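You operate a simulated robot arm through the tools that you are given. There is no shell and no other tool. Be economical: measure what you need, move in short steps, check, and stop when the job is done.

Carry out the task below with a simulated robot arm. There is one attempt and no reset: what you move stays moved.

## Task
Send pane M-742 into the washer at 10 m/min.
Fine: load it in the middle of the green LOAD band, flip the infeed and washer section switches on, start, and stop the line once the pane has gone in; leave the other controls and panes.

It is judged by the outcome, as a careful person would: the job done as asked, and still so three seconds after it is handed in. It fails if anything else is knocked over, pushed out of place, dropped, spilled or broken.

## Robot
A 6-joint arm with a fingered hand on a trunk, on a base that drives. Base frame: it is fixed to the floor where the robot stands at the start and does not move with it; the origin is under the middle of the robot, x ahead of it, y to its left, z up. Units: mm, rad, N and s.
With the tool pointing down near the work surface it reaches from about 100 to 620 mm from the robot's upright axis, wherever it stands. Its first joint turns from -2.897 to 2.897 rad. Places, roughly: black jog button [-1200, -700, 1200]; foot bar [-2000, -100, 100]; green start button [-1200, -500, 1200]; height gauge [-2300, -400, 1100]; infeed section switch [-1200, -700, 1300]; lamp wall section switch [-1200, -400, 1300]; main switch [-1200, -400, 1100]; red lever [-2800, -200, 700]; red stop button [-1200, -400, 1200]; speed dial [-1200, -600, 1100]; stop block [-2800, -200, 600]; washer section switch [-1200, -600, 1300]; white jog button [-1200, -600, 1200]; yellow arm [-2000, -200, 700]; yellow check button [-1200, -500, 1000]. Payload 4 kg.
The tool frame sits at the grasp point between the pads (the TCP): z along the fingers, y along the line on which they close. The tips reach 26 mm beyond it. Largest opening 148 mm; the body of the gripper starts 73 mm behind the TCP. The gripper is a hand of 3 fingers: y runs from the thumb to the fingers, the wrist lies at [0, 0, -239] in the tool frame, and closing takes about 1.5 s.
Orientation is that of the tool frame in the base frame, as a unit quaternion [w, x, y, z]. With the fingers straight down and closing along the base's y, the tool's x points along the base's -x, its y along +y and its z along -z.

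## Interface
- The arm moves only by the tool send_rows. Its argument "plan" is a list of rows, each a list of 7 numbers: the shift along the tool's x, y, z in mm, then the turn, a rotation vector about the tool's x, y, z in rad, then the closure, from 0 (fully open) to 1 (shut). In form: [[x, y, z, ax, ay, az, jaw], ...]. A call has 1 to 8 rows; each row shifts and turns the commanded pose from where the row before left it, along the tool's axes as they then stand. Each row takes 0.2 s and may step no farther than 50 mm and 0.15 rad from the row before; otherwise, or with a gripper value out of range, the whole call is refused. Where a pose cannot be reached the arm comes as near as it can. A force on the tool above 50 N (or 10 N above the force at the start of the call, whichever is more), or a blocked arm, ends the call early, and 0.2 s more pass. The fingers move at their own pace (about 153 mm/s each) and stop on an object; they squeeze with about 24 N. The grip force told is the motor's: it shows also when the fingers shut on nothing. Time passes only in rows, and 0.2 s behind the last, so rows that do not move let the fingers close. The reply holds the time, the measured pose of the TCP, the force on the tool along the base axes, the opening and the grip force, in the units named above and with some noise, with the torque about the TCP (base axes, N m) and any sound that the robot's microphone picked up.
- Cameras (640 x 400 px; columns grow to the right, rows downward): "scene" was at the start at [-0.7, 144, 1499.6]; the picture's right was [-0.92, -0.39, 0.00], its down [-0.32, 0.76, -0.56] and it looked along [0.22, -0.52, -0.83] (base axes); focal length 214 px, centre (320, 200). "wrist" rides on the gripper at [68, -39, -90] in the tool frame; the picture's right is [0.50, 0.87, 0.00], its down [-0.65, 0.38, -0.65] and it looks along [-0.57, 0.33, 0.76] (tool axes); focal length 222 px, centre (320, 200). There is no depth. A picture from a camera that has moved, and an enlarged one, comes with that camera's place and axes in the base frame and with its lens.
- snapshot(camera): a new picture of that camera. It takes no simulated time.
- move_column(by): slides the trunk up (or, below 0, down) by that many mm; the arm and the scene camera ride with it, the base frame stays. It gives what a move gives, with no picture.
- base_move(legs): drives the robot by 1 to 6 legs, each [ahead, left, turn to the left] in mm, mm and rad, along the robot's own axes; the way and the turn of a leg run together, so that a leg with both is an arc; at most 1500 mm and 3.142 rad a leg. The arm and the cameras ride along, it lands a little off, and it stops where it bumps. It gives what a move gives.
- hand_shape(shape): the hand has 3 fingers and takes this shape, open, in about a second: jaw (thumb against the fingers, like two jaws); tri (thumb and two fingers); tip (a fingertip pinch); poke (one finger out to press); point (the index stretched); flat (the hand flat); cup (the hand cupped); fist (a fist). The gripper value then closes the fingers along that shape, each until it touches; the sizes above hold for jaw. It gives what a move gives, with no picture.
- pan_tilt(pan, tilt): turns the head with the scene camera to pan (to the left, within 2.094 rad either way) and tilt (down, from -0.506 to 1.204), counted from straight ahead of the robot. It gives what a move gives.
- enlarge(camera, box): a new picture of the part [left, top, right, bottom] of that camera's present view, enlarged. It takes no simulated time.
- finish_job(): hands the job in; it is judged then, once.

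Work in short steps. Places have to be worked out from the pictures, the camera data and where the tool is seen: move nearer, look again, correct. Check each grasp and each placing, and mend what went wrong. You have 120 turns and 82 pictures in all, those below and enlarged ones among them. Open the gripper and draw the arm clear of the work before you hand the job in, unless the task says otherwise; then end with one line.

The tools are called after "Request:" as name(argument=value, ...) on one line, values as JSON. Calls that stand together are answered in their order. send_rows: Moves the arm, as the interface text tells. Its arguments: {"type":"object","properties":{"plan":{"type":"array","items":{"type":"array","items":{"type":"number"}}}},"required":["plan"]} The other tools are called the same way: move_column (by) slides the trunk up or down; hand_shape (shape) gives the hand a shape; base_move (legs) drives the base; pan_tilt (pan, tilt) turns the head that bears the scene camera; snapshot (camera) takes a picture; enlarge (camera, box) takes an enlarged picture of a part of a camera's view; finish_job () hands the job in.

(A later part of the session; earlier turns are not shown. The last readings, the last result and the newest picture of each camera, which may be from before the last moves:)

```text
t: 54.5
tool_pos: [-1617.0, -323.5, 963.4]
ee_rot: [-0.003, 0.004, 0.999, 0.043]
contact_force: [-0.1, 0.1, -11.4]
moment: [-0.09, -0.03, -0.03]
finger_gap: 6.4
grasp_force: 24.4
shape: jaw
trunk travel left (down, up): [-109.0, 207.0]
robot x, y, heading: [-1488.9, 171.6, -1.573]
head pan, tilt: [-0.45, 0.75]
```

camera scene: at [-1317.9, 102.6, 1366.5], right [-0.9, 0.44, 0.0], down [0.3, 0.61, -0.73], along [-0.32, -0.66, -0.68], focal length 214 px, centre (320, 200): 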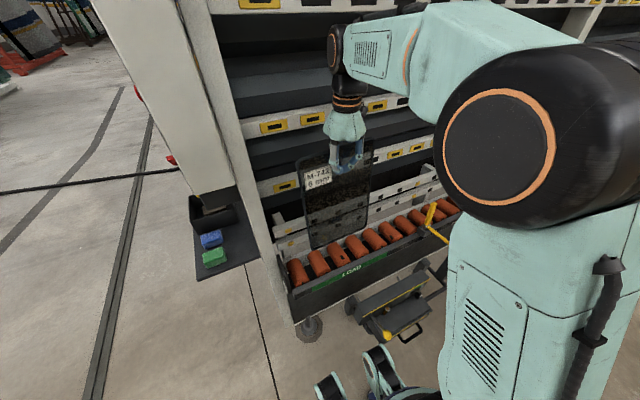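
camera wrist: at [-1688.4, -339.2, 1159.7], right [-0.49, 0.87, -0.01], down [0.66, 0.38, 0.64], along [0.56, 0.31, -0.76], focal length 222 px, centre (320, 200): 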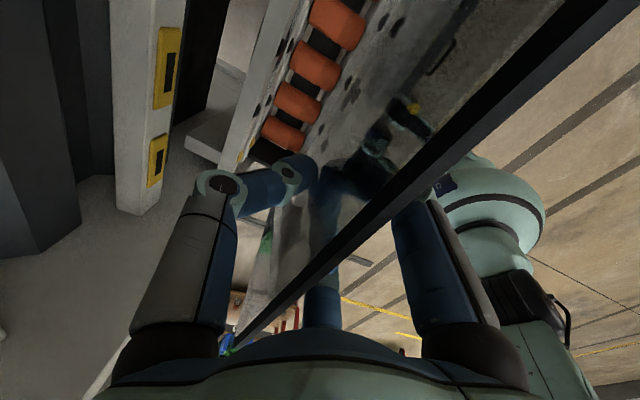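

Request:
send_rows(plan=[[0, 0, 6, 0, 0, 0, 1], [0, 0, 6, 0, 0, 0, 1], [0, 0, 6, 0, 0, 0, 1], [0, 0, 0, 0, 0, 0, 1]])

Request:
enlarge(camera="scene", box=[260, 130, 460, 290])

```text
t: 55.5
tool_pos: [-1616.1, -322.4, 945.7]
ee_rot: [-0.002, 0.004, 0.999, 0.042]
contact_force: [0.1, -0.5, -11.4]
moment: [-0.03, 0.01, -0.03]
finger_gap: 6.4
grasp_force: 24.2
shape: jaw
trunk travel left (down, up): [-109.0, 207.0]
robot x, y, heading: [-1491.8, 171.2, -1.577]
head pan, tilt: [-0.45, 0.75]
```

```text
2.50 times, centred on (360, 210) of scene
camera zoom: at [-1318.3, 102.9, 1366.6], right [-0.9, 0.44, 0.0], down [0.3, 0.61, -0.73], along [-0.32, -0.66, -0.68], focal length 536 px, centre (220, 175)
```

zoom: 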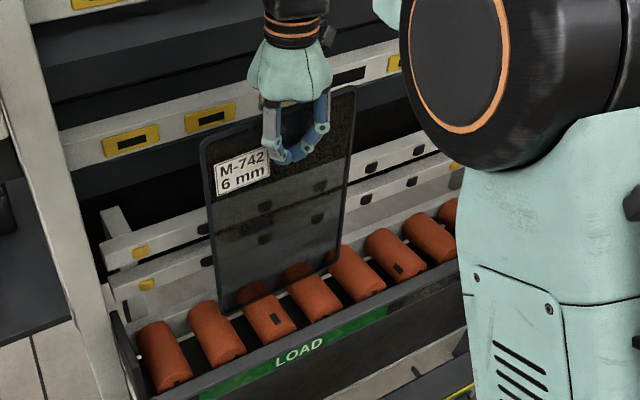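

No contact yet; continuing down in 4 mm steps.

Request:
send_rows(plan=[[0, 0, 5, 0, 0, 0, 1], [0, 0, 5, 0, 0, 0, 1], [0, 0, 0, 0, 0, 0, 1]])

Request:
send_rows(plan=[[0, 0, 4, 0, 0, 0, 1], [0, 0, 4, 0, 0, 0, 1], [0, 0, 0, 0, 0, 0, 1]])

```text
t: 56.3
tool_pos: [-1615.9, -322.1, 934.9]
ee_rot: [-0.002, 0.003, 0.999, 0.043]
contact_force: [-0.4, 1.2, -10.8]
moment: [-0.01, 0.0, -0.02]
finger_gap: 6.6
grasp_force: 24.3
shape: jaw
trunk travel left (down, up): [-109.0, 207.0]
robot x, y, heading: [-1491.9, 170.2, -1.577]
head pan, tilt: [-0.45, 0.75]
```

```text
t: 57.1
tool_pos: [-1616.6, -319.2, 929.2]
ee_rot: [-0.003, 0.004, 0.999, 0.04]
contact_force: [-10.1, -0.2, 16.4]
moment: [-0.08, 0.19, -0.02]
finger_gap: 6.6
grasp_force: 23.8
shape: jaw
trunk travel left (down, up): [-109.0, 207.0]
robot x, y, heading: [-1489.9, 171.3, -1.574]
head pan, tilt: [-0.45, 0.75]
```

Contact with the rollers at TCP z≈930. I'll ease up 3 mm and look.

Request:
send_rows(plan=[[0, 0, -3, 0, 0, 0, 1], [0, 0, 0, 0, 0, 0, 1]])

Request:
enlarge(camera="scene", box=[300, 160, 420, 270])

Request:
enlarge(camera="wrist", box=[160, 0, 440, 200])

```text
t: 57.7
tool_pos: [-1616.6, -320.3, 931.1]
ee_rot: [-0.002, 0.003, 0.999, 0.042]
contact_force: [-6.5, -0.3, 7.8]
moment: [-0.08, 0.1, -0.05]
finger_gap: 7.2
grasp_force: 23.5
shape: jaw
trunk travel left (down, up): [-109.0, 207.0]
robot x, y, heading: [-1489.9, 171.7, -1.575]
head pan, tilt: [-0.45, 0.75]
```

```text
3.64 times, centred on (360, 215) of scene
camera zoom: at [-1318.7, 104.2, 1366.7], right [-0.9, 0.44, 0.0], down [0.3, 0.61, -0.73], along [-0.32, -0.66, -0.68], focal length 780 px, centre (174, 146)
```

zoom: 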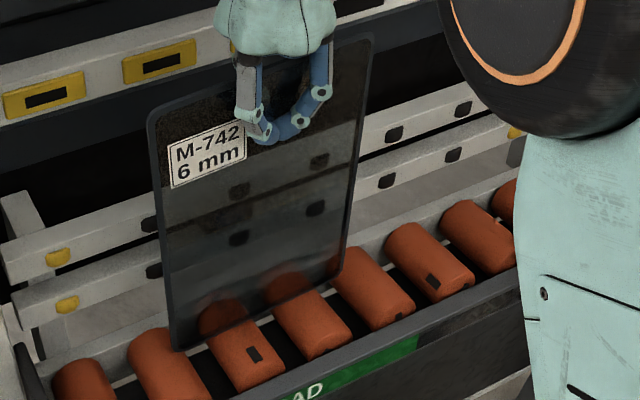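

```text
2.00 times, centred on (300, 100) of wrist
camera zoom: at [-1683.3, -367.0, 1017.8], right [-0.49, 0.87, 0.08], down [0.66, 0.32, 0.68], along [0.56, 0.39, -0.73], focal length 444 px, centre (360, 400)
```

zoom: 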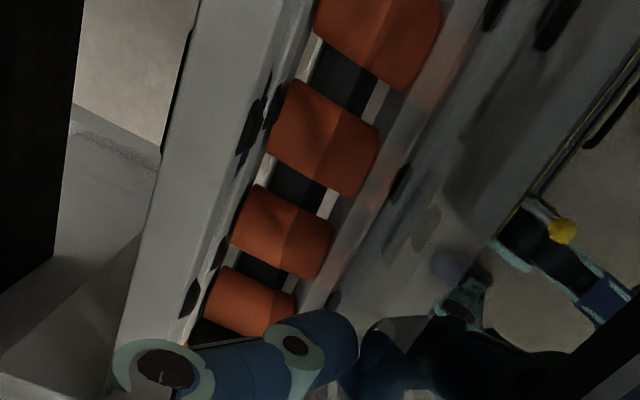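

The pane is about vertical with its bottom at y≈−323, still ~35 mm in front of the fence. I'll lift 12 mm, lean a bit more, and move toward the fence stepwise.

Request:
send_rows(plan=[[0, 0, -12, 0, 0, 0, 1], [0, 0, 0, -0.05, 0, 0, 1], [0, -12, 0, 0, 0, 0, 1], [0, -12, 0, 0, 0, 0, 1], [0, 0, 0, 0, 0, 0, 1]])

Request:
send_rows(plan=[[0, -7, -0.5, 0, 0, 0, 1], [0, -7, -0.5, 0, 0, 0, 1], [0, 0, 0, 0, 0, 0, 1]])

Request:
enlarge(camera="wrist", box=[160, 0, 440, 200])

Request:
snapshot(camera="scene")

```text
t: 58.9
tool_pos: [-1616.6, -345.9, 939.8]
ee_rot: [-0.003, 0.004, 0.998, 0.068]
contact_force: [-0.8, 1.0, -11.1]
moment: [-0.07, -0.02, 0.0]
finger_gap: 6.5
grasp_force: 23.9
shape: jaw
trunk travel left (down, up): [-109.0, 207.0]
robot x, y, heading: [-1490.5, 171.2, -1.58]
head pan, tilt: [-0.45, 0.75]
```

```text
t: 59.7
tool_pos: [-1616.6, -359.3, 938.3]
ee_rot: [-0.002, 0.004, 0.998, 0.068]
contact_force: [0.1, 0.1, -11.3]
moment: [-0.02, 0.01, 0.0]
finger_gap: 6.2
grasp_force: 24.6
shape: jaw
trunk travel left (down, up): [-109.0, 207.0]
robot x, y, heading: [-1486.2, 173.0, -1.579]
head pan, tilt: [-0.45, 0.75]
```

```text
2.00 times, centred on (300, 100) of wrist
camera zoom: at [-1683.4, -411.5, 1023.0], right [-0.49, 0.86, 0.12], down [0.66, 0.28, 0.7], along [0.57, 0.42, -0.71], focal length 444 px, centre (360, 400)
```

zoom: 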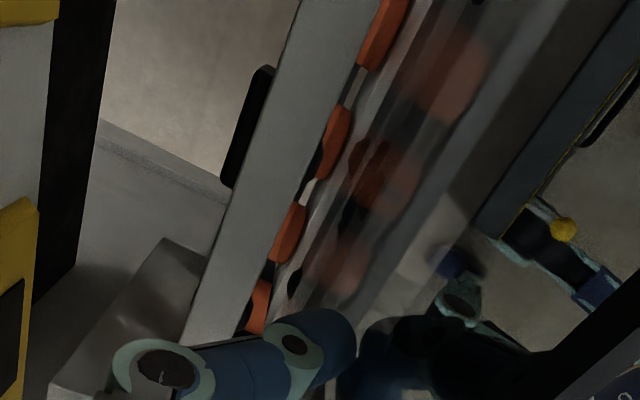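

```text
41 pictures are left
camera scene: at [-1318.2, 102.9, 1366.6], right [-0.9, 0.44, 0.0], down [0.3, 0.61, -0.73], along [-0.32, -0.66, -0.68], focal length 214 px, centre (320, 200)
```

scene: 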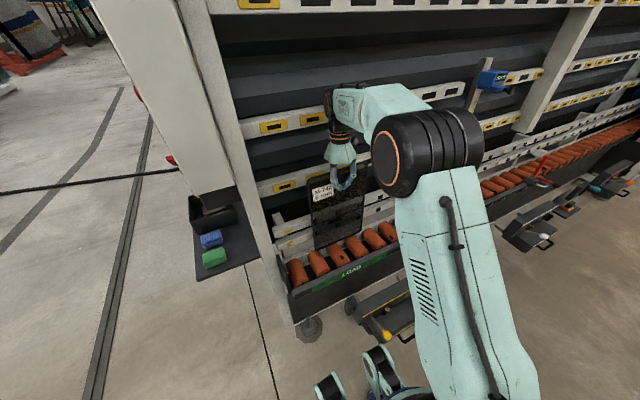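

Close to the fence without contact. Lowering gently onto the rollers.

Request:
send_rows(plan=[[0, 0, 4, 0, 0, 0, 1], [0, 0, 3, 0, 0, 0, 1], [0, 0, 0, 0, 0, 0, 1]])

Request:
send_rows(plan=[[0, 0, 2, 0, 0, 0, 1], [0, 0, 0, 0, 0, 0, 1]])

```text
t: 60.5
tool_pos: [-1616.0, -359.9, 932.5]
ee_rot: [-0.002, 0.003, 0.998, 0.068]
contact_force: [-0.2, 0.0, -10.6]
moment: [-0.1, -0.06, 0.01]
finger_gap: 6.3
grasp_force: 23.6
shape: jaw
trunk travel left (down, up): [-109.0, 207.0]
robot x, y, heading: [-1491.7, 168.4, -1.569]
head pan, tilt: [-0.45, 0.75]
```

```text
t: 61.1
tool_pos: [-1616.5, -359.1, 930.1]
ee_rot: [-0.002, 0.004, 0.998, 0.068]
contact_force: [-0.6, -0.5, -12.0]
moment: [-0.05, 0.0, 0.0]
finger_gap: 6.2
grasp_force: 23.7
shape: jaw
trunk travel left (down, up): [-109.0, 207.0]
robot x, y, heading: [-1484.8, 169.5, -1.579]
head pan, tilt: [-0.45, 0.75]
```

Request:
send_rows(plan=[[0, 0, 2, 0, 0, 0, 1], [0, 0, 2, 0, 0, 0, 1], [0, 0, 0, 0, 0, 0, 1]])

Request:
send_rows(plan=[[0, 0, 2, 0, 0, 0, 1], [0, 0, 0, 0, 0, 0, 1]])

```text
t: 61.9
tool_pos: [-1617.6, -357.3, 926.9]
ee_rot: [-0.003, 0.004, 0.998, 0.067]
contact_force: [-3.2, -1.3, 0.7]
moment: [-0.08, 0.07, -0.04]
finger_gap: 6.2
grasp_force: 23.8
shape: jaw
trunk travel left (down, up): [-109.0, 207.0]
robot x, y, heading: [-1490.1, 170.9, -1.578]
head pan, tilt: [-0.45, 0.75]
```

```text
t: 62.5
tool_pos: [-1617.6, -356.9, 926.1]
ee_rot: [-0.003, 0.004, 0.998, 0.066]
contact_force: [-8.7, -2.3, 13.3]
moment: [-0.1, 0.18, 0.0]
finger_gap: 6.6
grasp_force: 24.4
shape: jaw
trunk travel left (down, up): [-109.0, 207.0]
robot x, y, heading: [-1487.2, 171.9, -1.577]
head pan, tilt: [-0.45, 0.75]
```

It rests on its +x corner first (pane slightly rotated in the grip). I'll level it by a small turn and check forces.

Request:
send_rows(plan=[[0, 0, -1, 0, -0.02, 0, 1], [0, 0, 0, 0, -0.015, 0, 1], [0, 0, 0, 0, 0, 0, 1]])

Request:
enlarge(camera="scene", box=[280, 150, 420, 280])

```text
t: 63.3
tool_pos: [-1616.8, -357.1, 925.0]
ee_rot: [0.015, 0.005, 0.998, 0.065]
contact_force: [-8.9, -1.4, 12.9]
moment: [-0.09, 0.15, -0.03]
finger_gap: 6.9
grasp_force: 24.0
shape: jaw
trunk travel left (down, up): [-109.0, 207.0]
robot x, y, heading: [-1490.2, 173.8, -1.576]
head pan, tilt: [-0.45, 0.75]
```

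```text
3.08 times, centred on (350, 215) of scene
camera zoom: at [-1319.0, 104.6, 1366.8], right [-0.9, 0.44, 0.0], down [0.3, 0.61, -0.73], along [-0.32, -0.66, -0.68], focal length 660 px, centre (228, 154)
```

zoom: 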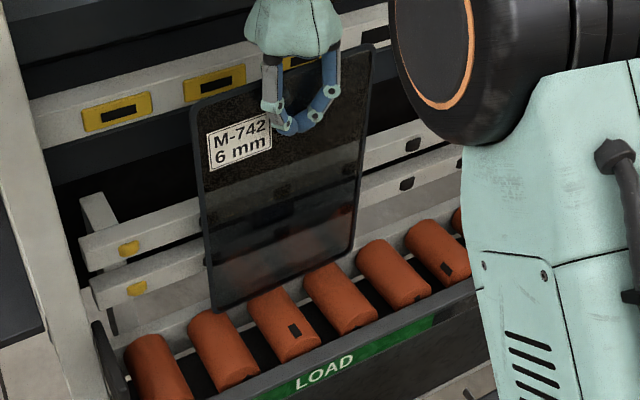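

Forces didn't change much. I'll ease up 3 mm to see how the load changes.

Request:
send_rows(plan=[[0, 0, -3, 0, 0, 0, 1], [0, 0, 0, 0, 0, 0, 1]])

```text
t: 63.9
tool_pos: [-1616.8, -357.4, 927.3]
ee_rot: [0.016, 0.004, 0.998, 0.067]
contact_force: [-4.0, -1.1, -1.3]
moment: [-0.07, 0.07, -0.01]
finger_gap: 6.9
grasp_force: 24.1
shape: jaw
trunk travel left (down, up): [-109.0, 207.0]
robot x, y, heading: [-1485.2, 169.4, -1.575]
head pan, tilt: [-0.45, 0.75]
```

The +x corner sits just on a roller flank, so a little more levelling is needed.

Request:
send_rows(plan=[[0, 0, -3, 0, -0.02, 0, 1], [0, 0, 0, 0, -0.015, 0, 1], [0, 0, 0, 0, 0, 0, 1]])

Request:
send_rows(plan=[[0, 0, 3, 0, 0, 0, 1], [0, 0, 2, 0, 0, 0, 1], [0, 0, 0, 0, 0, 0, 1]])

```text
t: 64.7
tool_pos: [-1617.1, -358.0, 930.4]
ee_rot: [0.033, 0.006, 0.997, 0.068]
contact_force: [-0.5, -0.5, -11.5]
moment: [-0.07, 0.06, -0.01]
finger_gap: 6.6
grasp_force: 24.0
shape: jaw
trunk travel left (down, up): [-109.0, 207.0]
robot x, y, heading: [-1489.0, 167.0, -1.577]
head pan, tilt: [-0.45, 0.75]
```

```text
t: 65.5
tool_pos: [-1616.4, -357.8, 926.3]
ee_rot: [0.034, 0.006, 0.997, 0.069]
contact_force: [0.1, 0.2, -11.8]
moment: [-0.09, 0.06, 0.01]
finger_gap: 6.3
grasp_force: 24.0
shape: jaw
trunk travel left (down, up): [-109.0, 207.0]
robot x, y, heading: [-1488.3, 174.1, -1.576]
head pan, tilt: [-0.45, 0.75]
```

Levelling worked (no contact at the same height). Continuing down.

Request:
send_rows(plan=[[0, 0, 2, 0, 0, 0, 1], [0, 0, 2, 0, 0, 0, 1], [0, 0, 0, 0, 0, 0, 1]])

Request:
send_rows(plan=[[0, 0, 1.5, 0, 0, 0, 1], [0, 0, 0, 0, 0, 0, 1]])

```text
t: 66.3
tool_pos: [-1617.4, -356.4, 923.6]
ee_rot: [0.031, 0.006, 0.997, 0.065]
contact_force: [-7.6, -1.2, 9.6]
moment: [-0.07, 0.15, 0.0]
finger_gap: 6.9
grasp_force: 23.7
shape: jaw
trunk travel left (down, up): [-109.0, 207.0]
robot x, y, heading: [-1493.9, 171.9, -1.573]
head pan, tilt: [-0.45, 0.75]
```

```text
t: 66.9
tool_pos: [-1617.9, -354.8, 921.7]
ee_rot: [0.032, 0.005, 0.997, 0.066]
contact_force: [-12.9, -1.4, 23.4]
moment: [-0.06, 0.21, -0.02]
finger_gap: 7.1
grasp_force: 24.4
shape: jaw
trunk travel left (down, up): [-109.0, 207.0]
robot x, y, heading: [-1491.1, 172.1, -1.576]
head pan, tilt: [-0.45, 0.75]
```

Let me look closely at the bottom edge against the rollers.

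Request:
enlarge(camera="scene", box=[300, 210, 380, 270])

Request:
enlarge(camera="wrist", box=[220, 0, 400, 160])

```text
6.67 times, centred on (340, 240) of scene
camera zoom: at [-1319.4, 105.3, 1366.9], right [-0.9, 0.44, 0.0], down [0.3, 0.61, -0.73], along [-0.32, -0.66, -0.68], focal length 1430 px, centre (187, -67)
```

zoom: 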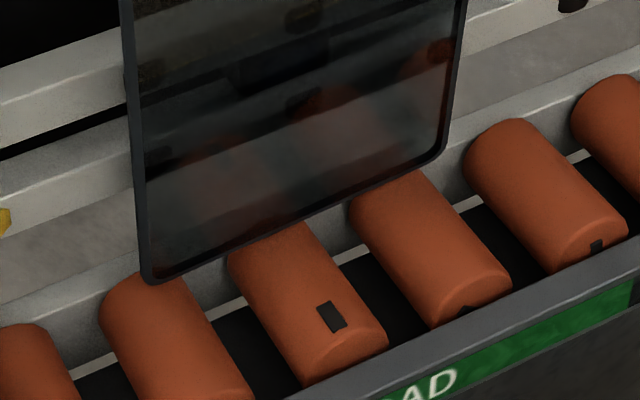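

```text
2.50 times, centred on (310, 80) of wrist
camera zoom: at [-1690.7, -406.1, 1001.8], right [-0.49, 0.87, 0.08], down [0.61, 0.28, 0.74], along [0.62, 0.41, -0.67], focal length 555 px, centre (345, 500)
```

zoom: 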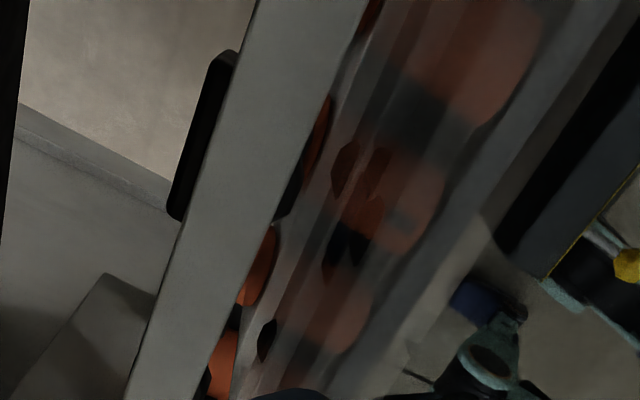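

The bottom edge rests on three roller tops, level. I'll ease the load and open very slowly, so that the pane leans back onto the rails with the thumb.

Request:
send_rows(plan=[[0, 0, -2, 0, 0, 0, 1], [0, 0, 0, 0, 0, 0, 0.95], [0, 0, 0, 0, 0, 0, 0.93], [0, 0, 0, 0, 0, 0, 0.91], [0, 0, 0, 0, 0, 0, 0.89], [0, 0, 0, 0, 0, 0, 0.87]])

Request:
enlarge(camera="scene", box=[280, 150, 420, 280])

Request:
enlarge(camera="wrist", box=[160, 0, 480, 320])

```text
t: 68.3
tool_pos: [-1615.8, -356.0, 922.8]
ee_rot: [0.033, 0.006, 0.997, 0.067]
contact_force: [0.7, 0.4, 0.2]
moment: [-0.03, -0.03, 0.02]
finger_gap: 19.0
grasp_force: 0.0
shape: jaw
trunk travel left (down, up): [-109.0, 207.0]
robot x, y, heading: [-1491.5, 175.3, -1.575]
head pan, tilt: [-0.45, 0.75]
```

```text
3.08 times, centred on (350, 215) of scene
camera zoom: at [-1318.0, 103.6, 1366.6], right [-0.9, 0.44, 0.0], down [0.3, 0.61, -0.73], along [-0.32, -0.66, -0.68], focal length 660 px, centre (228, 154)
```

zoom: 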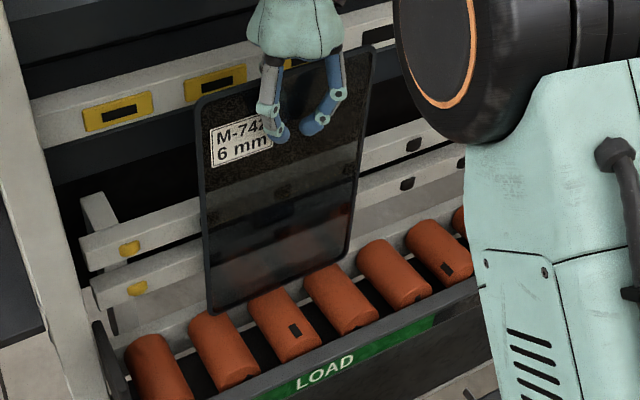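

```text
1.25 times, centred on (320, 160) of wrist
camera zoom: at [-1689.2, -407.5, 1001.7], right [-0.49, 0.87, 0.08], down [0.61, 0.28, 0.74], along [0.62, 0.42, -0.67], focal length 278 px, centre (320, 250)
```

zoom: 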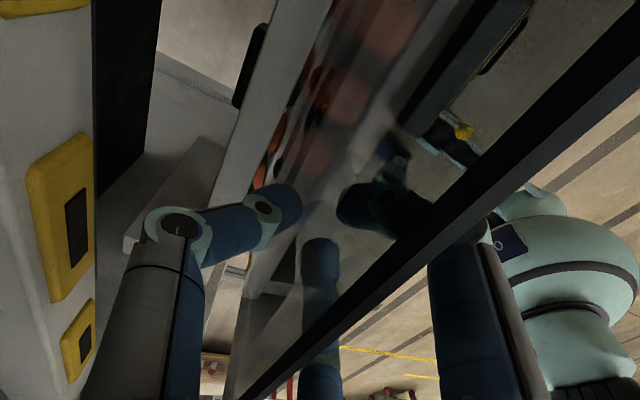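

The pane seems to rest against the front fingers, not the thumb, so it must be pushed back. I'll nudge the hand toward the rails in small steps with the gap kept.

Request:
send_rows(plan=[[0, -5, 0, 0, 0, 0, 0.87], [0, -5, 0, 0, 0, 0, 0.87], [0, 0, 0, 0, 0, 0, 0.87]])

Request:
send_rows(plan=[[0, -5, 0, 0, 0, 0, 0.87], [0, 0, 0, 0, 0, 0, 0.87]])

Request:
snapshot(camera="wrist")

```text
t: 69.1
tool_pos: [-1616.3, -366.5, 920.7]
ee_rot: [0.034, 0.006, 0.997, 0.067]
contact_force: [-1.4, 0.1, 0.4]
moment: [0.03, 0.01, -0.03]
finger_gap: 19.2
grasp_force: 0.1
shape: jaw
trunk travel left (down, up): [-109.0, 207.0]
robot x, y, heading: [-1487.3, 172.8, -1.573]
head pan, tilt: [-0.45, 0.75]
```

```text
t: 69.7
tool_pos: [-1615.7, -372.2, 922.0]
ee_rot: [0.033, 0.006, 0.997, 0.066]
contact_force: [0.2, 1.4, 0.3]
moment: [0.02, -0.04, 0.06]
finger_gap: 19.4
grasp_force: 0.1
shape: jaw
trunk travel left (down, up): [-109.0, 207.0]
robot x, y, heading: [-1494.8, 169.9, -1.575]
head pan, tilt: [-0.45, 0.75]
```

```text
35 pictures are left
camera wrist: at [-1689.4, -422.0, 1000.0], right [-0.49, 0.87, 0.08], down [0.61, 0.28, 0.74], along [0.62, 0.42, -0.67], focal length 222 px, centre (320, 200)
```

wrist: 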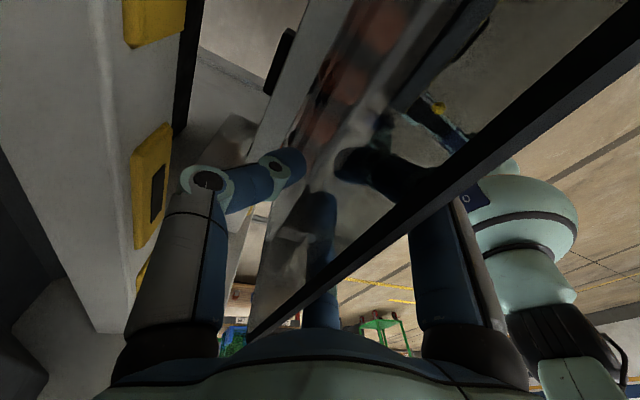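

Request:
enlarge(camera="scene", box=[280, 150, 420, 280])

```text
3.08 times, centred on (350, 215) of scene
camera zoom: at [-1318.0, 103.9, 1366.6], right [-0.9, 0.44, 0.0], down [0.3, 0.61, -0.73], along [-0.32, -0.66, -0.68], focal length 660 px, centre (228, 154)
```

zoom: 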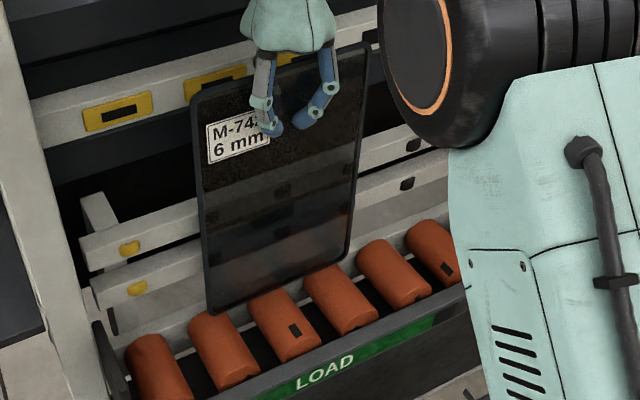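

The pane now leans back by ~0.08 rad. I'll push a few more mm, watching the force for contact with the rails.

Request:
send_rows(plan=[[0, -4, 0, 0, 0, 0, 0.87], [0, 0, 0, 0, 0, 0, 0.87]])

Request:
send_rows(plan=[[0, -4, 0, 0, 0, 0, 0.87], [0, 0, 0, 0, 0, 0, 0.87]])

```text
t: 70.3
tool_pos: [-1617.0, -374.7, 921.5]
ee_rot: [0.032, 0.006, 0.997, 0.067]
contact_force: [0.6, 0.6, 0.4]
moment: [0.01, 0.01, 0.0]
finger_gap: 19.3
grasp_force: 0.2
shape: jaw
trunk travel left (down, up): [-109.0, 207.0]
robot x, y, heading: [-1488.7, 169.6, -1.578]
head pan, tilt: [-0.45, 0.75]
```

```text
t: 70.9
tool_pos: [-1616.2, -378.3, 921.1]
ee_rot: [0.032, 0.006, 0.997, 0.067]
contact_force: [-0.1, 4.0, 1.1]
moment: [0.11, -0.01, 0.01]
finger_gap: 19.5
grasp_force: 0.1
shape: jaw
trunk travel left (down, up): [-109.0, 207.0]
robot x, y, heading: [-1486.4, 173.3, -1.577]
head pan, tilt: [-0.45, 0.75]
```

Contact with the rails (4 N). I'll back off 4 mm and see that the pane stays leaning.

Request:
send_rows(plan=[[0, 4, 0, 0, 0, 0, 0.87], [0, 2, 0, 0, 0, 0, 0.86], [0, 0, 0, 0, 0, 0, 0.85], [0, 0, 0, 0, 0, 0, 0.85]])

Request:
enlarge(camera="scene", box=[280, 150, 420, 280])

Request:
snapshot(camera="wrist")

```text
t: 71.9
tool_pos: [-1616.6, -373.8, 921.1]
ee_rot: [0.033, 0.006, 0.997, 0.067]
contact_force: [-0.5, 0.6, -0.4]
moment: [0.0, -0.01, -0.03]
finger_gap: 22.0
grasp_force: 0.1
shape: jaw
trunk travel left (down, up): [-109.0, 207.0]
robot x, y, heading: [-1492.2, 173.0, -1.576]
head pan, tilt: [-0.45, 0.75]
```

```text
3.08 times, centred on (350, 215) of scene
camera zoom: at [-1318.1, 103.7, 1366.6], right [-0.9, 0.44, 0.0], down [0.3, 0.61, -0.73], along [-0.32, -0.66, -0.68], focal length 660 px, centre (228, 154)
```

zoom: 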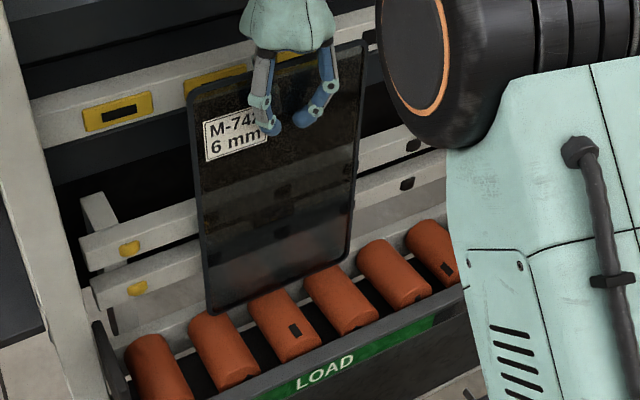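

```text
32 pictures are left
camera wrist: at [-1689.5, -424.1, 1000.1], right [-0.49, 0.87, 0.08], down [0.61, 0.28, 0.74], along [0.62, 0.42, -0.67], focal length 222 px, centre (320, 200)
```

wrist: 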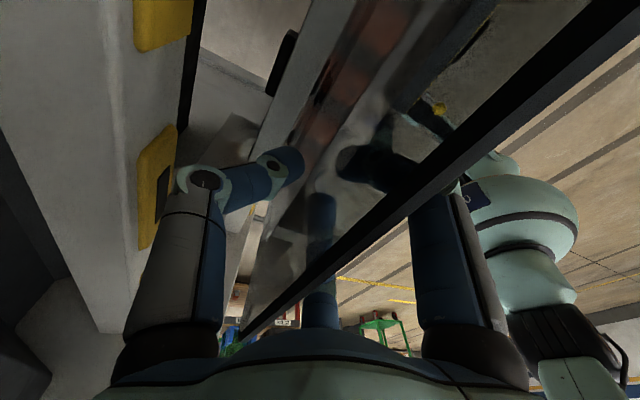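

The pane stays leaning on the rails by itself. I'll withdraw the hand upward, keeping clearance on both sides.

Request:
send_rows(plan=[[0, 1, 0, 0, 0, 0, 0.82], [0, 1, -25, 0, 0, 0, 0.82], [0, 1, -25, 0, 0, 0, 0.82], [0, 1, -30, 0, 0, 0, 0.82], [0, 0, 0, 0, 0, 0, 0.82]])

Request:
enlarge(camera="scene", box=[280, 120, 440, 280])

```text
t: 73.1
tool_pos: [-1621.5, -380.3, 1000.1]
ee_rot: [0.033, 0.006, 0.997, 0.068]
contact_force: [0.3, -0.4, 0.1]
moment: [-0.01, 0.01, 0.01]
finger_gap: 26.2
grasp_force: 0.1
shape: jaw
trunk travel left (down, up): [-109.0, 207.0]
robot x, y, heading: [-1493.3, 170.6, -1.58]
head pan, tilt: [-0.45, 0.75]
```

```text
2.50 times, centred on (360, 200) of scene
camera zoom: at [-1318.0, 103.7, 1366.6], right [-0.9, 0.44, 0.0], down [0.3, 0.61, -0.73], along [-0.32, -0.66, -0.68], focal length 536 px, centre (220, 200)
```

zoom: 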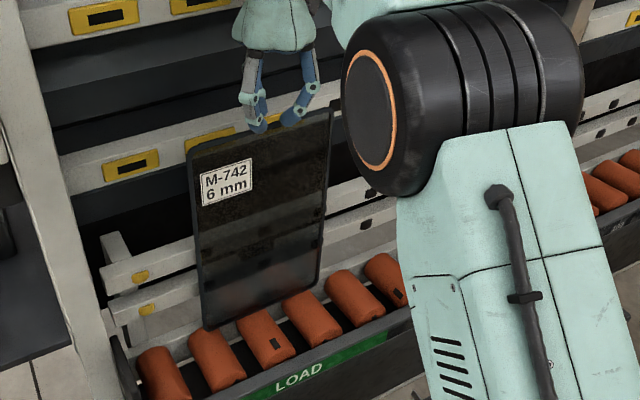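

Free of the pane. Now up a bit more, then straighten and pull the arm away (+y).

Request:
send_rows(plan=[[0, 10, -30, 0, 0, 0, 0.82], [0, 40, -20, 0, 0, 0, 0.82], [0, 45, 0, 0.06, 0, 0, 0.82], [0, 45, 0, 0.075, 0.035, 0, 0.82], [0, 45, 0, 0, 0.035, 0, 0.82], [0, 0, 0, 0, 0, 0, 0.82]])

Request:
enlarge(camera="scene", box=[260, 130, 460, 290])

```text
t: 74.5
tool_pos: [-1623.0, -203.5, 1064.0]
ee_rot: [-0.003, 0.007, 1.0, 0.0]
contact_force: [-0.1, 0.1, -0.4]
moment: [0.02, 0.01, 0.0]
finger_gap: 26.2
grasp_force: 0.0
shape: jaw
trunk travel left (down, up): [-109.0, 207.0]
robot x, y, heading: [-1489.3, 170.7, -1.573]
head pan, tilt: [-0.45, 0.75]
```

```text
2.50 times, centred on (360, 210) of scene
camera zoom: at [-1318.2, 103.3, 1366.5], right [-0.9, 0.44, 0.0], down [0.3, 0.61, -0.73], along [-0.32, -0.66, -0.68], focal length 536 px, centre (220, 175)
```

zoom: 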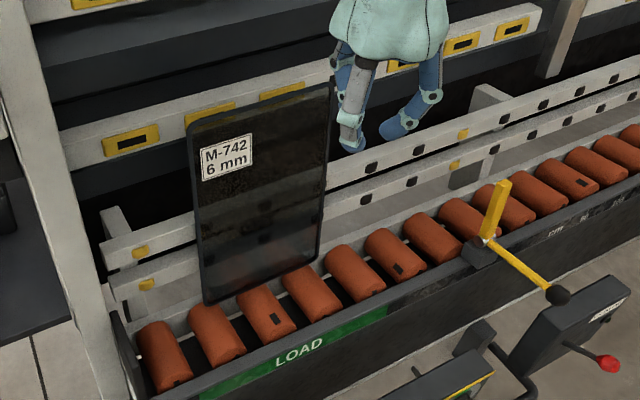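

Pane stands centred (x≈−1619) in the LOAD band. Before running, I'll check the path downstream (stop block, washer inlet).

Request:
pan_tilt(pan=-1.0, tilt=0.35)

Request:
snapshot(camera="scene")

```text
t: 75.4
tool_pos: [-1623.3, -203.3, 1064.5]
ee_rot: [-0.004, 0.006, 1.0, 0.0]
contact_force: [0.7, -0.6, -0.7]
moment: [0.0, 0.0, -0.01]
finger_gap: 26.4
grasp_force: 0.0
shape: jaw
trunk travel left (down, up): [-109.0, 207.0]
robot x, y, heading: [-1490.5, 168.6, -1.575]
head pan, tilt: [-1.0, 0.351]
```

```text
29 pictures are left
camera scene: at [-1360.2, 128.1, 1402.2], right [-0.54, 0.84, 0.0], down [0.29, 0.18, -0.94], along [-0.79, -0.5, -0.34], focal length 214 px, centre (320, 200)
```

scene: 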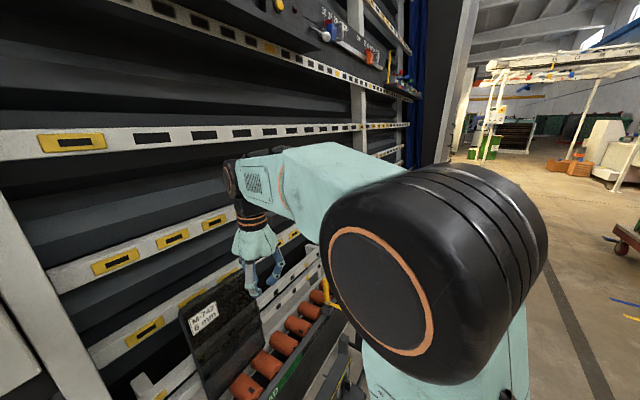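

The shoulder blocks this view. I'll back off, turn to face −x (downstream then on the camera's side) and look again.

Request:
base_move(legs=[[-350, 0, 0], [0, 0, -1.571]])

Request:
pan_tilt(pan=0.35, tilt=0.45)

Request:
snapshot(camera="scene")

```text
t: 81.5
tool_pos: [-1862.5, 650.8, 1065.6]
ee_rot: [-0.003, 0.711, 0.703, 0.002]
contact_force: [0.0, -0.2, 0.0]
moment: [-0.01, 0.01, -0.01]
finger_gap: 26.4
grasp_force: 0.0
shape: jaw
trunk travel left (down, up): [-109.0, 207.0]
robot x, y, heading: [-1489.7, 518.0, 3.14]
head pan, tilt: [-1.0, 0.351]
```

```text
t: 83.0
tool_pos: [-1863.2, 650.3, 1064.8]
ee_rot: [-0.002, 0.711, 0.703, 0.003]
contact_force: [0.0, -0.6, 0.7]
moment: [-0.03, 0.0, 0.01]
finger_gap: 26.1
grasp_force: 0.0
shape: jaw
trunk travel left (down, up): [-109.0, 207.0]
robot x, y, heading: [-1490.4, 514.7, 3.141]
head pan, tilt: [0.351, 0.45]
```

```text
28 pictures are left
camera scene: at [-1568.9, 276.8, 1393.0], right [-0.34, 0.94, 0.0], down [0.41, 0.15, -0.9], along [-0.85, -0.31, -0.44], focal length 214 px, centre (320, 200)
```

scene: 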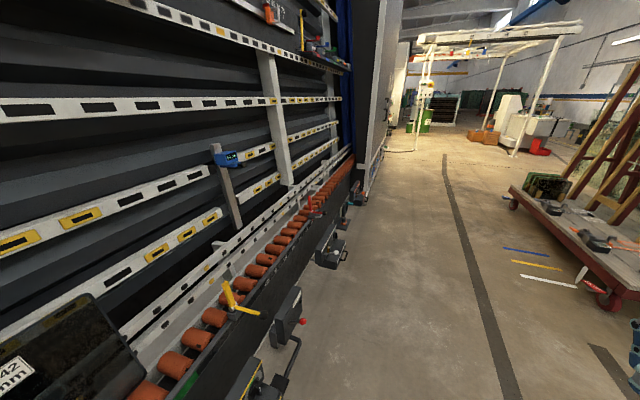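

Request:
enlarge(camera="scene", box=[200, 140, 370, 320])

```text
2.22 times, centred on (285, 230) of scene
camera zoom: at [-1568.9, 276.8, 1393.0], right [-0.34, 0.94, 0.0], down [0.41, 0.15, -0.9], along [-0.85, -0.31, -0.44], focal length 477 px, centre (398, 133)
```

zoom: 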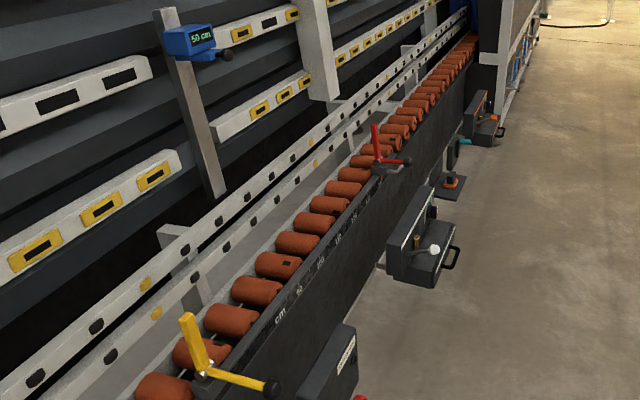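

Request:
enlarge(camera="scene", box=[275, 175, 335, 230])

```text
7.27 times, centred on (305, 202) of scene
camera zoom: at [-1568.9, 276.8, 1393.0], right [-0.34, 0.94, 0.0], down [0.41, 0.15, -0.9], along [-0.85, -0.31, -0.44], focal length 1560 px, centre (429, 182)
```

zoom: 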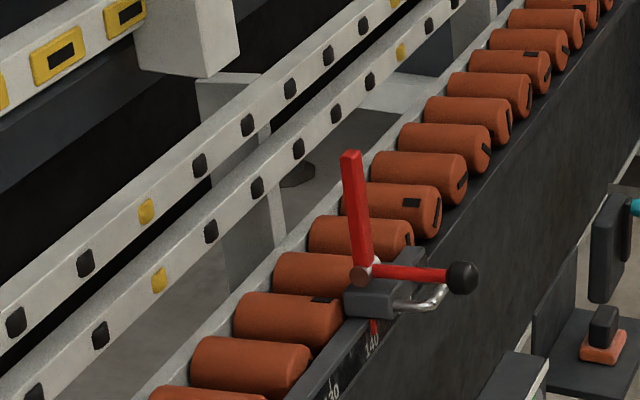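

The path is clear: red and yellow stop arms are up, and the gauge (50 cm) is well above the pane. Now to the panel: back 930 mm, then 1200 mm to the left.

Request:
base_move(legs=[[-930, 0, 0], [0, 1200, 0]])

Request:
hand_shape(shape="poke")

Request:
pan_tilt(pan=-0.15, tilt=0.35)

Request:
snapshot(camera="scene")

```text
t: 98.3
tool_pos: [-955.7, -558.9, 1066.0]
ee_rot: [-0.002, 0.717, 0.697, 0.003]
contact_force: [0.7, -0.4, -0.4]
moment: [-0.04, 0.02, -0.02]
finger_gap: 26.5
grasp_force: 0.1
shape: jaw
trunk travel left (down, up): [-109.0, 207.0]
robot x, y, heading: [-584.6, -695.8, 3.123]
head pan, tilt: [0.351, 0.45]
```

```text
t: 99.2
tool_pos: [-957.1, -559.2, 1066.2]
ee_rot: [-0.003, 0.717, 0.697, 0.003]
contact_force: [0.9, -0.2, 0.2]
moment: [0.02, -0.03, -0.01]
finger_gap: 0.0
grasp_force: 0.0
shape: poke
trunk travel left (down, up): [-109.0, 207.0]
robot x, y, heading: [-585.9, -698.5, 3.131]
head pan, tilt: [0.351, 0.45]
```

```text
t: 100.1
tool_pos: [-956.5, -559.2, 1065.6]
ee_rot: [-0.003, 0.716, 0.698, 0.002]
contact_force: [-0.7, 0.0, -0.4]
moment: [-0.03, 0.01, 0.02]
finger_gap: 0.0
grasp_force: 0.0
shape: poke
trunk travel left (down, up): [-109.0, 207.0]
robot x, y, heading: [-584.1, -696.5, 3.124]
head pan, tilt: [-0.15, 0.351]
```

```text
25 pictures are left
camera scene: at [-672.7, -890.9, 1402.2], right [0.16, 0.99, 0.0], down [0.34, -0.06, -0.94], along [-0.93, 0.15, -0.34], focal length 214 px, centre (320, 200)
```

scene: 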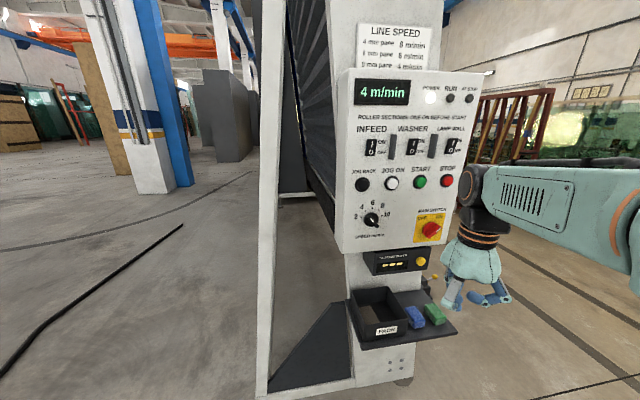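

The panel is in view; solving for its plane gives x≈−1212 with infeed (−670, 1343), washer (−554, 1341), start (−514, 1243), stop (−428, 1240), dial (−649, 1137). I'll enlarge for detail, and back up 100 mm to make room to turn the hand horizontal.

Request:
enlarge(camera="scene", box=[335, 60, 475, 250])

Request:
base_move(legs=[[-100, 0, 0.013]])

Request:
send_rows(plan=[[0, -21, -16, 0.143, 0, 0, 0], [0, -23.1, -12.8, 0.143, 0, 0, 0], [0, -24.6, -9.4, 0.143, 0, 0, 0], [0, -25.8, -5.8, 0.143, 0, 0, 0], [0, -26.4, -2.1, 0.143, 0, 0, 0], [0, -26.4, 1.7, 0.143, 0, 0, 0]])

Request:
send_rows(plan=[[0, -25.8, 5.4, 0.143, 0, 0, 0], [0, -24.8, 9.1, 0.143, 0, 0, 0], [0, -23.3, 12.5, 0.143, 0, 0, 0], [0, -21.3, 15.7, 0.143, 0, 0, 0], [0, -18.7, 18.6, 0.141, 0, 0, 0], [0, 0, 0, 0, 0, 0, 0]])

```text
2.11 times, centred on (405, 155) of scene
camera zoom: at [-672.7, -890.9, 1402.2], right [0.16, 0.99, 0.0], down [0.34, -0.06, -0.94], along [-0.93, 0.15, -0.34], focal length 452 px, centre (141, 295)
```

zoom: 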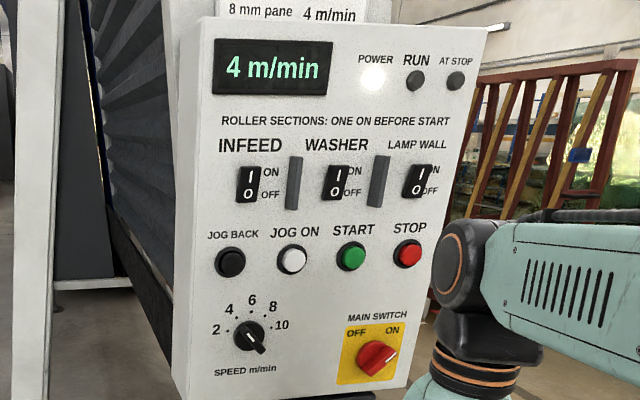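

```text
t: 101.3
tool_pos: [-859.0, -564.4, 1065.7]
ee_rot: [-0.003, 0.712, 0.702, 0.002]
contact_force: [-0.2, 0.2, 0.2]
moment: [0.0, 0.02, 0.0]
finger_gap: 0.1
grasp_force: 0.0
shape: poke
trunk travel left (down, up): [-109.0, 207.0]
robot x, y, heading: [-487.8, -694.8, 3.144]
head pan, tilt: [-0.15, 0.351]
```

```text
t: 102.7
tool_pos: [-984.7, -563.7, 1161.3]
ee_rot: [-0.299, 0.647, 0.639, -0.289]
contact_force: [-0.3, -0.2, -1.1]
moment: [0.0, 0.03, -0.03]
finger_gap: 0.1
grasp_force: 0.0
shape: poke
trunk travel left (down, up): [-109.0, 207.0]
robot x, y, heading: [-488.0, -694.9, 3.137]
head pan, tilt: [-0.15, 0.351]
```

```text
t: 104.1
tool_pos: [-1089.6, -563.8, 1242.4]
ee_rot: [0.506, -0.501, -0.498, 0.495]
contact_force: [0.3, -0.7, -0.2]
moment: [0.01, -0.01, -0.01]
finger_gap: 0.0
grasp_force: 0.1
shape: poke
trunk travel left (down, up): [-109.0, 207.0]
robot x, y, heading: [-484.9, -698.5, 3.14]
head pan, tilt: [-0.15, 0.351]
```

Hand is horizontal toward the panel. I'll check the view and the dial closely.

Request:
snapshot(camera="scene")

Request:
enlarge(camera="scene", box=[330, 180, 400, 240])

```text
23 pictures are left
camera scene: at [-570.7, -892.9, 1402.2], right [0.15, 0.99, 0.0], down [0.34, -0.05, -0.94], along [-0.93, 0.14, -0.34], focal length 214 px, centre (320, 200)
```

scene: 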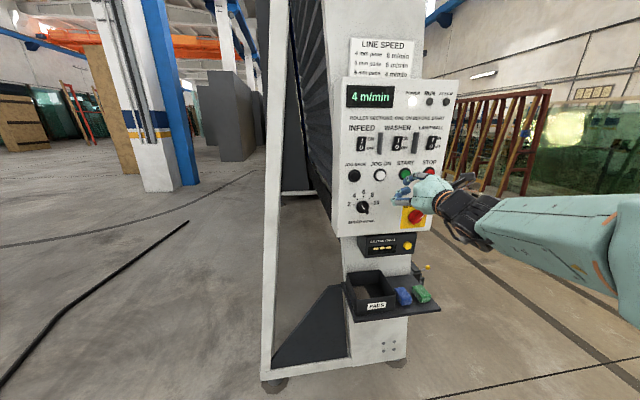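

```text
6.67 times, centred on (365, 210) of scene
camera zoom: at [-570.7, -892.9, 1402.2], right [0.15, 0.99, 0.0], down [0.34, -0.05, -0.94], along [-0.93, 0.14, -0.34], focal length 1430 px, centre (20, 133)
```

zoom: 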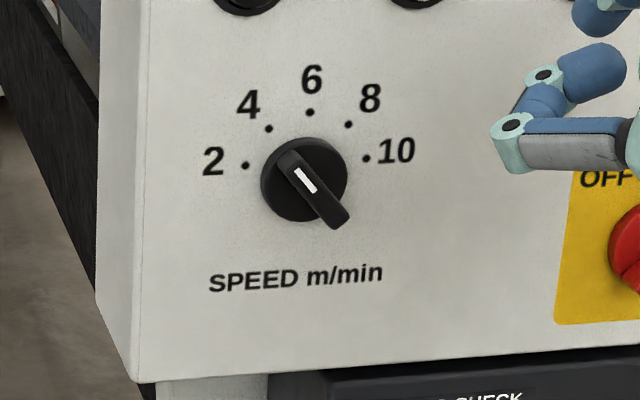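

The knob has a wing pointing at 4; 10 is about 120° clockwise. I'll switch to jaw shape, move in front of the dial at (−650, 1139), and roll the hand so it closes across the wing.

Request:
hand_shape(shape="jaw")

Request:
send_rows(plan=[[-29, 34.5, 0, 0, 0, 0, 0.65], [-29, 34.5, 0, 0, 0, 0, 0.65], [-28, 34, 0, 0, 0, 0, 0.65], [0, 0, 0, 0, 0, 0.145, 0.65], [0, 0, 0, 0, 0, 0.145, 0.65], [0, 0, 0, 0, 0, 0.145, 0.65], [0, 0, 0, 0, 0, 0.145, 0.65], [0, 0, 0, 0, 0, 0.145, 0.65]])

Request:
send_rows(plan=[[0, 0, 0, 0, 0, 0.145, 0.65], [0, 0, 20, 0, 0, 0, 0.65], [0, 0, 0, 0, 0, 0, 0.65]])

Request:
enlarge(camera="scene", box=[320, 150, 440, 250])

Request:
snapshot(camera="wrist")

```text
t: 105.0
tool_pos: [-1090.6, -563.0, 1242.2]
ee_rot: [0.505, -0.502, -0.498, 0.495]
contact_force: [-0.2, 0.3, -0.2]
moment: [0.0, 0.0, -0.02]
finger_gap: 147.9
grasp_force: 0.1
shape: jaw
trunk travel left (down, up): [-109.0, 207.0]
robot x, y, heading: [-487.0, -695.0, 3.139]
head pan, tilt: [-0.15, 0.351]
```

```text
t: 106.8
tool_pos: [-1088.9, -632.3, 1142.5]
ee_rot: [-0.292, 0.645, 0.292, -0.643]
contact_force: [-0.1, -0.7, -0.6]
moment: [0.01, -0.02, 0.0]
finger_gap: 52.0
grasp_force: 0.0
shape: jaw
out of reach, approached as far as the arm can: row 3
trunk travel left (down, up): [-109.0, 207.0]
robot x, y, heading: [-484.2, -698.0, 3.135]
head pan, tilt: [-0.15, 0.351]
```

```text
t: 107.6
tool_pos: [-1109.9, -629.5, 1144.2]
ee_rot: [-0.247, 0.664, 0.243, -0.662]
contact_force: [0.3, 1.0, -0.7]
moment: [-0.01, -0.03, -0.01]
finger_gap: 52.0
grasp_force: 0.0
shape: jaw
out of reach, approached as far as the arm can: row 2
trunk travel left (down, up): [-109.0, 207.0]
robot x, y, heading: [-483.7, -697.2, 3.138]
head pan, tilt: [-0.15, 0.351]
```

```text
4.00 times, centred on (380, 200) of scene
camera zoom: at [-570.7, -892.9, 1402.2], right [0.15, 0.99, 0.0], down [0.34, -0.05, -0.94], along [-0.93, 0.14, -0.34], focal length 858 px, centre (80, 200)
```

zoom: 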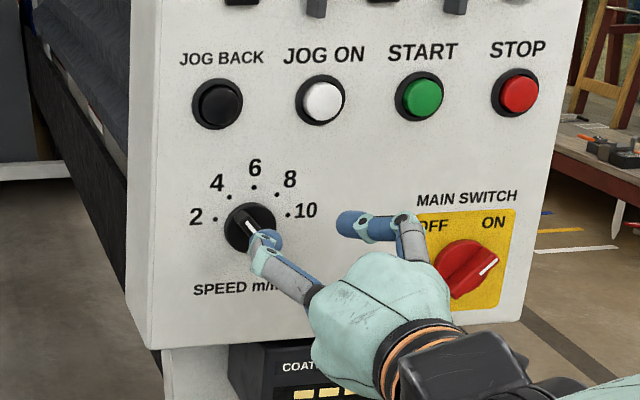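

```text
20 pictures are left
camera wrist: at [-1018.4, -557.7, 1117.1], right [0.0, -0.33, -0.94], down [0.65, -0.72, 0.25], along [-0.76, -0.61, 0.22], focal length 222 px, centre (320, 200)
```

wrist: 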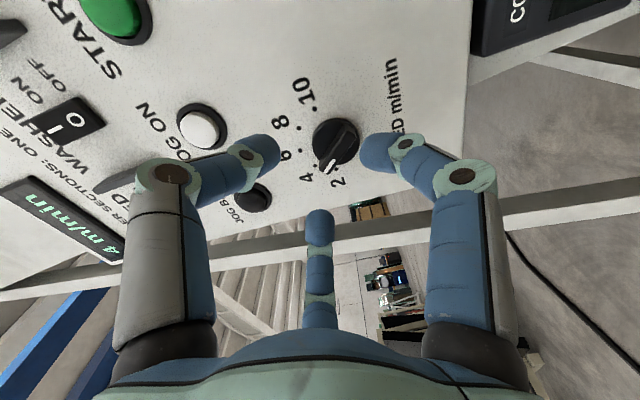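

At the reach limit on this side; I'll shift the base left 60 and forward 20 mm so the dial comes into comfortable reach.

Request:
base_move(legs=[[20, 70, 0]])

```text
t: 108.9
tool_pos: [-1130.2, -698.5, 1143.5]
ee_rot: [-0.246, 0.665, 0.244, -0.662]
contact_force: [0.3, -0.5, -1.0]
moment: [0.0, 0.0, -0.04]
finger_gap: 52.0
grasp_force: 0.1
shape: jaw
trunk travel left (down, up): [-109.0, 207.0]
robot x, y, heading: [-501.9, -767.2, 3.139]
head pan, tilt: [-0.15, 0.351]
```

Request:
send_rows(plan=[[17.5, -17, 0, 0, 0, 0, 0.65], [17.5, -17, 10, 0, 0, 0, 0.65], [0, 0, 0, 0, 0, 0, 0.65]])

Request:
enlarge(camera="wrist", box=[220, 50, 420, 220])

Request:
enlarge(camera="scene", box=[340, 170, 420, 240])

```text
t: 109.7
tool_pos: [-1138.8, -650.2, 1138.5]
ee_rot: [-0.246, 0.665, 0.244, -0.662]
contact_force: [0.3, 0.3, 0.7]
moment: [-0.01, -0.04, 0.0]
finger_gap: 51.8
grasp_force: 0.0
shape: jaw
trunk travel left (down, up): [-109.0, 207.0]
robot x, y, heading: [-504.7, -769.8, 3.139]
head pan, tilt: [-0.15, 0.351]
```

```text
2.35 times, centred on (320, 135) of wrist
camera zoom: at [-1048.3, -578.4, 1112.4], right [0.0, -0.33, -0.94], down [0.65, -0.72, 0.25], along [-0.76, -0.61, 0.22], focal length 523 px, centre (320, 353)
```

zoom: 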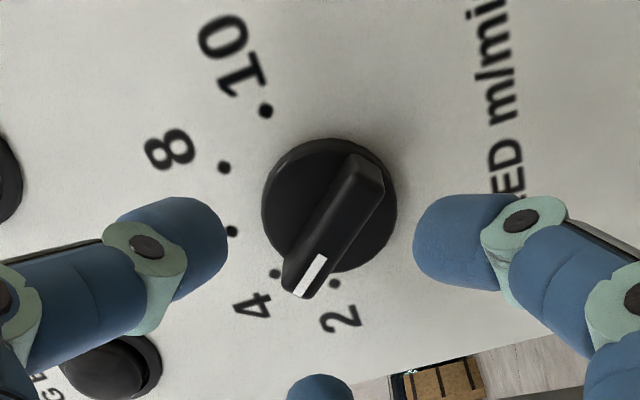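

```text
5.71 times, centred on (380, 205) of scene
camera zoom: at [-590.8, -962.3, 1402.2], right [0.15, 0.99, 0.0], down [0.34, -0.05, -0.94], along [-0.93, 0.14, -0.34], focal length 1226 px, centre (-23, 171)
```

zoom: 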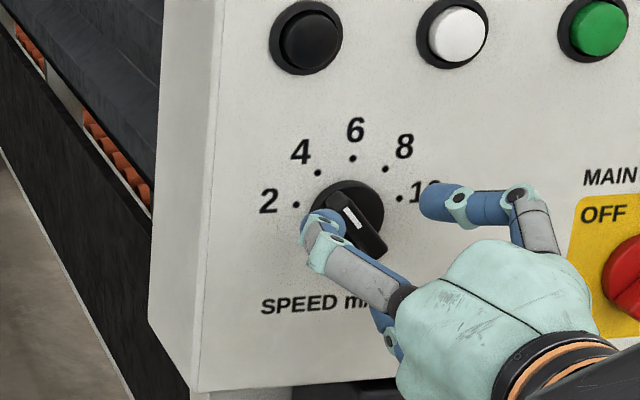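

The hand is well aligned with the wing. Advancing 33 mm with a small sideways correction, then closing.

Request:
send_rows(plan=[[4, 0, 11, 0, 0, 0, 0.65], [0, 0, 11, 0, 0, 0, 0.65], [0, 0, 11, 0, 0, 0, 0.65], [0, 0, 0, 0, 0, 0, 0.65]])

Request:
send_rows(plan=[[0, 0, 0, 0, 0, 0, 0.8], [0, 0, 0, 0, 0, 0, 0.9], [0, 0, 0, 0, 0, 0, 0.95], [0, 0, 0, 0, 0, 0, 1.0], [0, 0, 0, 0, 0, 0, 1.0]])

Request:
enlarge(camera="wrist", box=[220, 50, 420, 220])

```text
t: 110.7
tool_pos: [-1172.2, -646.0, 1135.6]
ee_rot: [-0.247, 0.664, 0.243, -0.662]
contact_force: [0.4, -0.7, -0.4]
moment: [0.01, -0.01, -0.02]
finger_gap: 52.4
grasp_force: 0.0
shape: jaw
trunk travel left (down, up): [-109.0, 207.0]
robot x, y, heading: [-502.8, -764.7, 3.135]
head pan, tilt: [-0.15, 0.351]
```

```text
t: 111.9
tool_pos: [-1172.7, -649.5, 1133.9]
ee_rot: [-0.246, 0.665, 0.244, -0.661]
contact_force: [-4.5, -7.3, -5.1]
moment: [0.01, -0.08, 0.07]
finger_gap: 7.8
grasp_force: 24.0
shape: jaw
trunk travel left (down, up): [-109.0, 207.0]
robot x, y, heading: [-505.1, -764.4, 3.135]
head pan, tilt: [-0.15, 0.351]
```

```text
2.35 times, centred on (320, 135) of wrist
camera zoom: at [-1082.4, -576.2, 1108.3], right [0.0, -0.33, -0.94], down [0.65, -0.72, 0.25], along [-0.76, -0.61, 0.21], focal length 523 px, centre (320, 353)
```

zoom: 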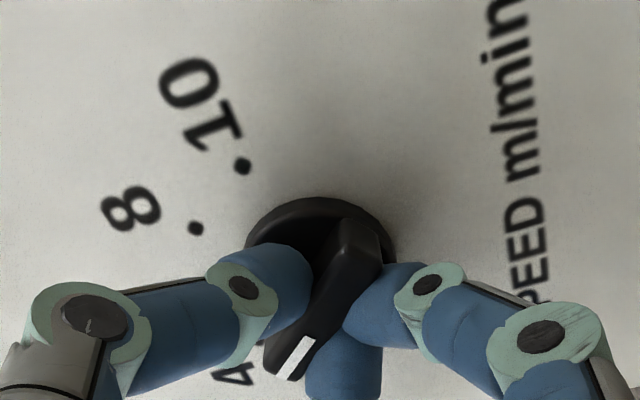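

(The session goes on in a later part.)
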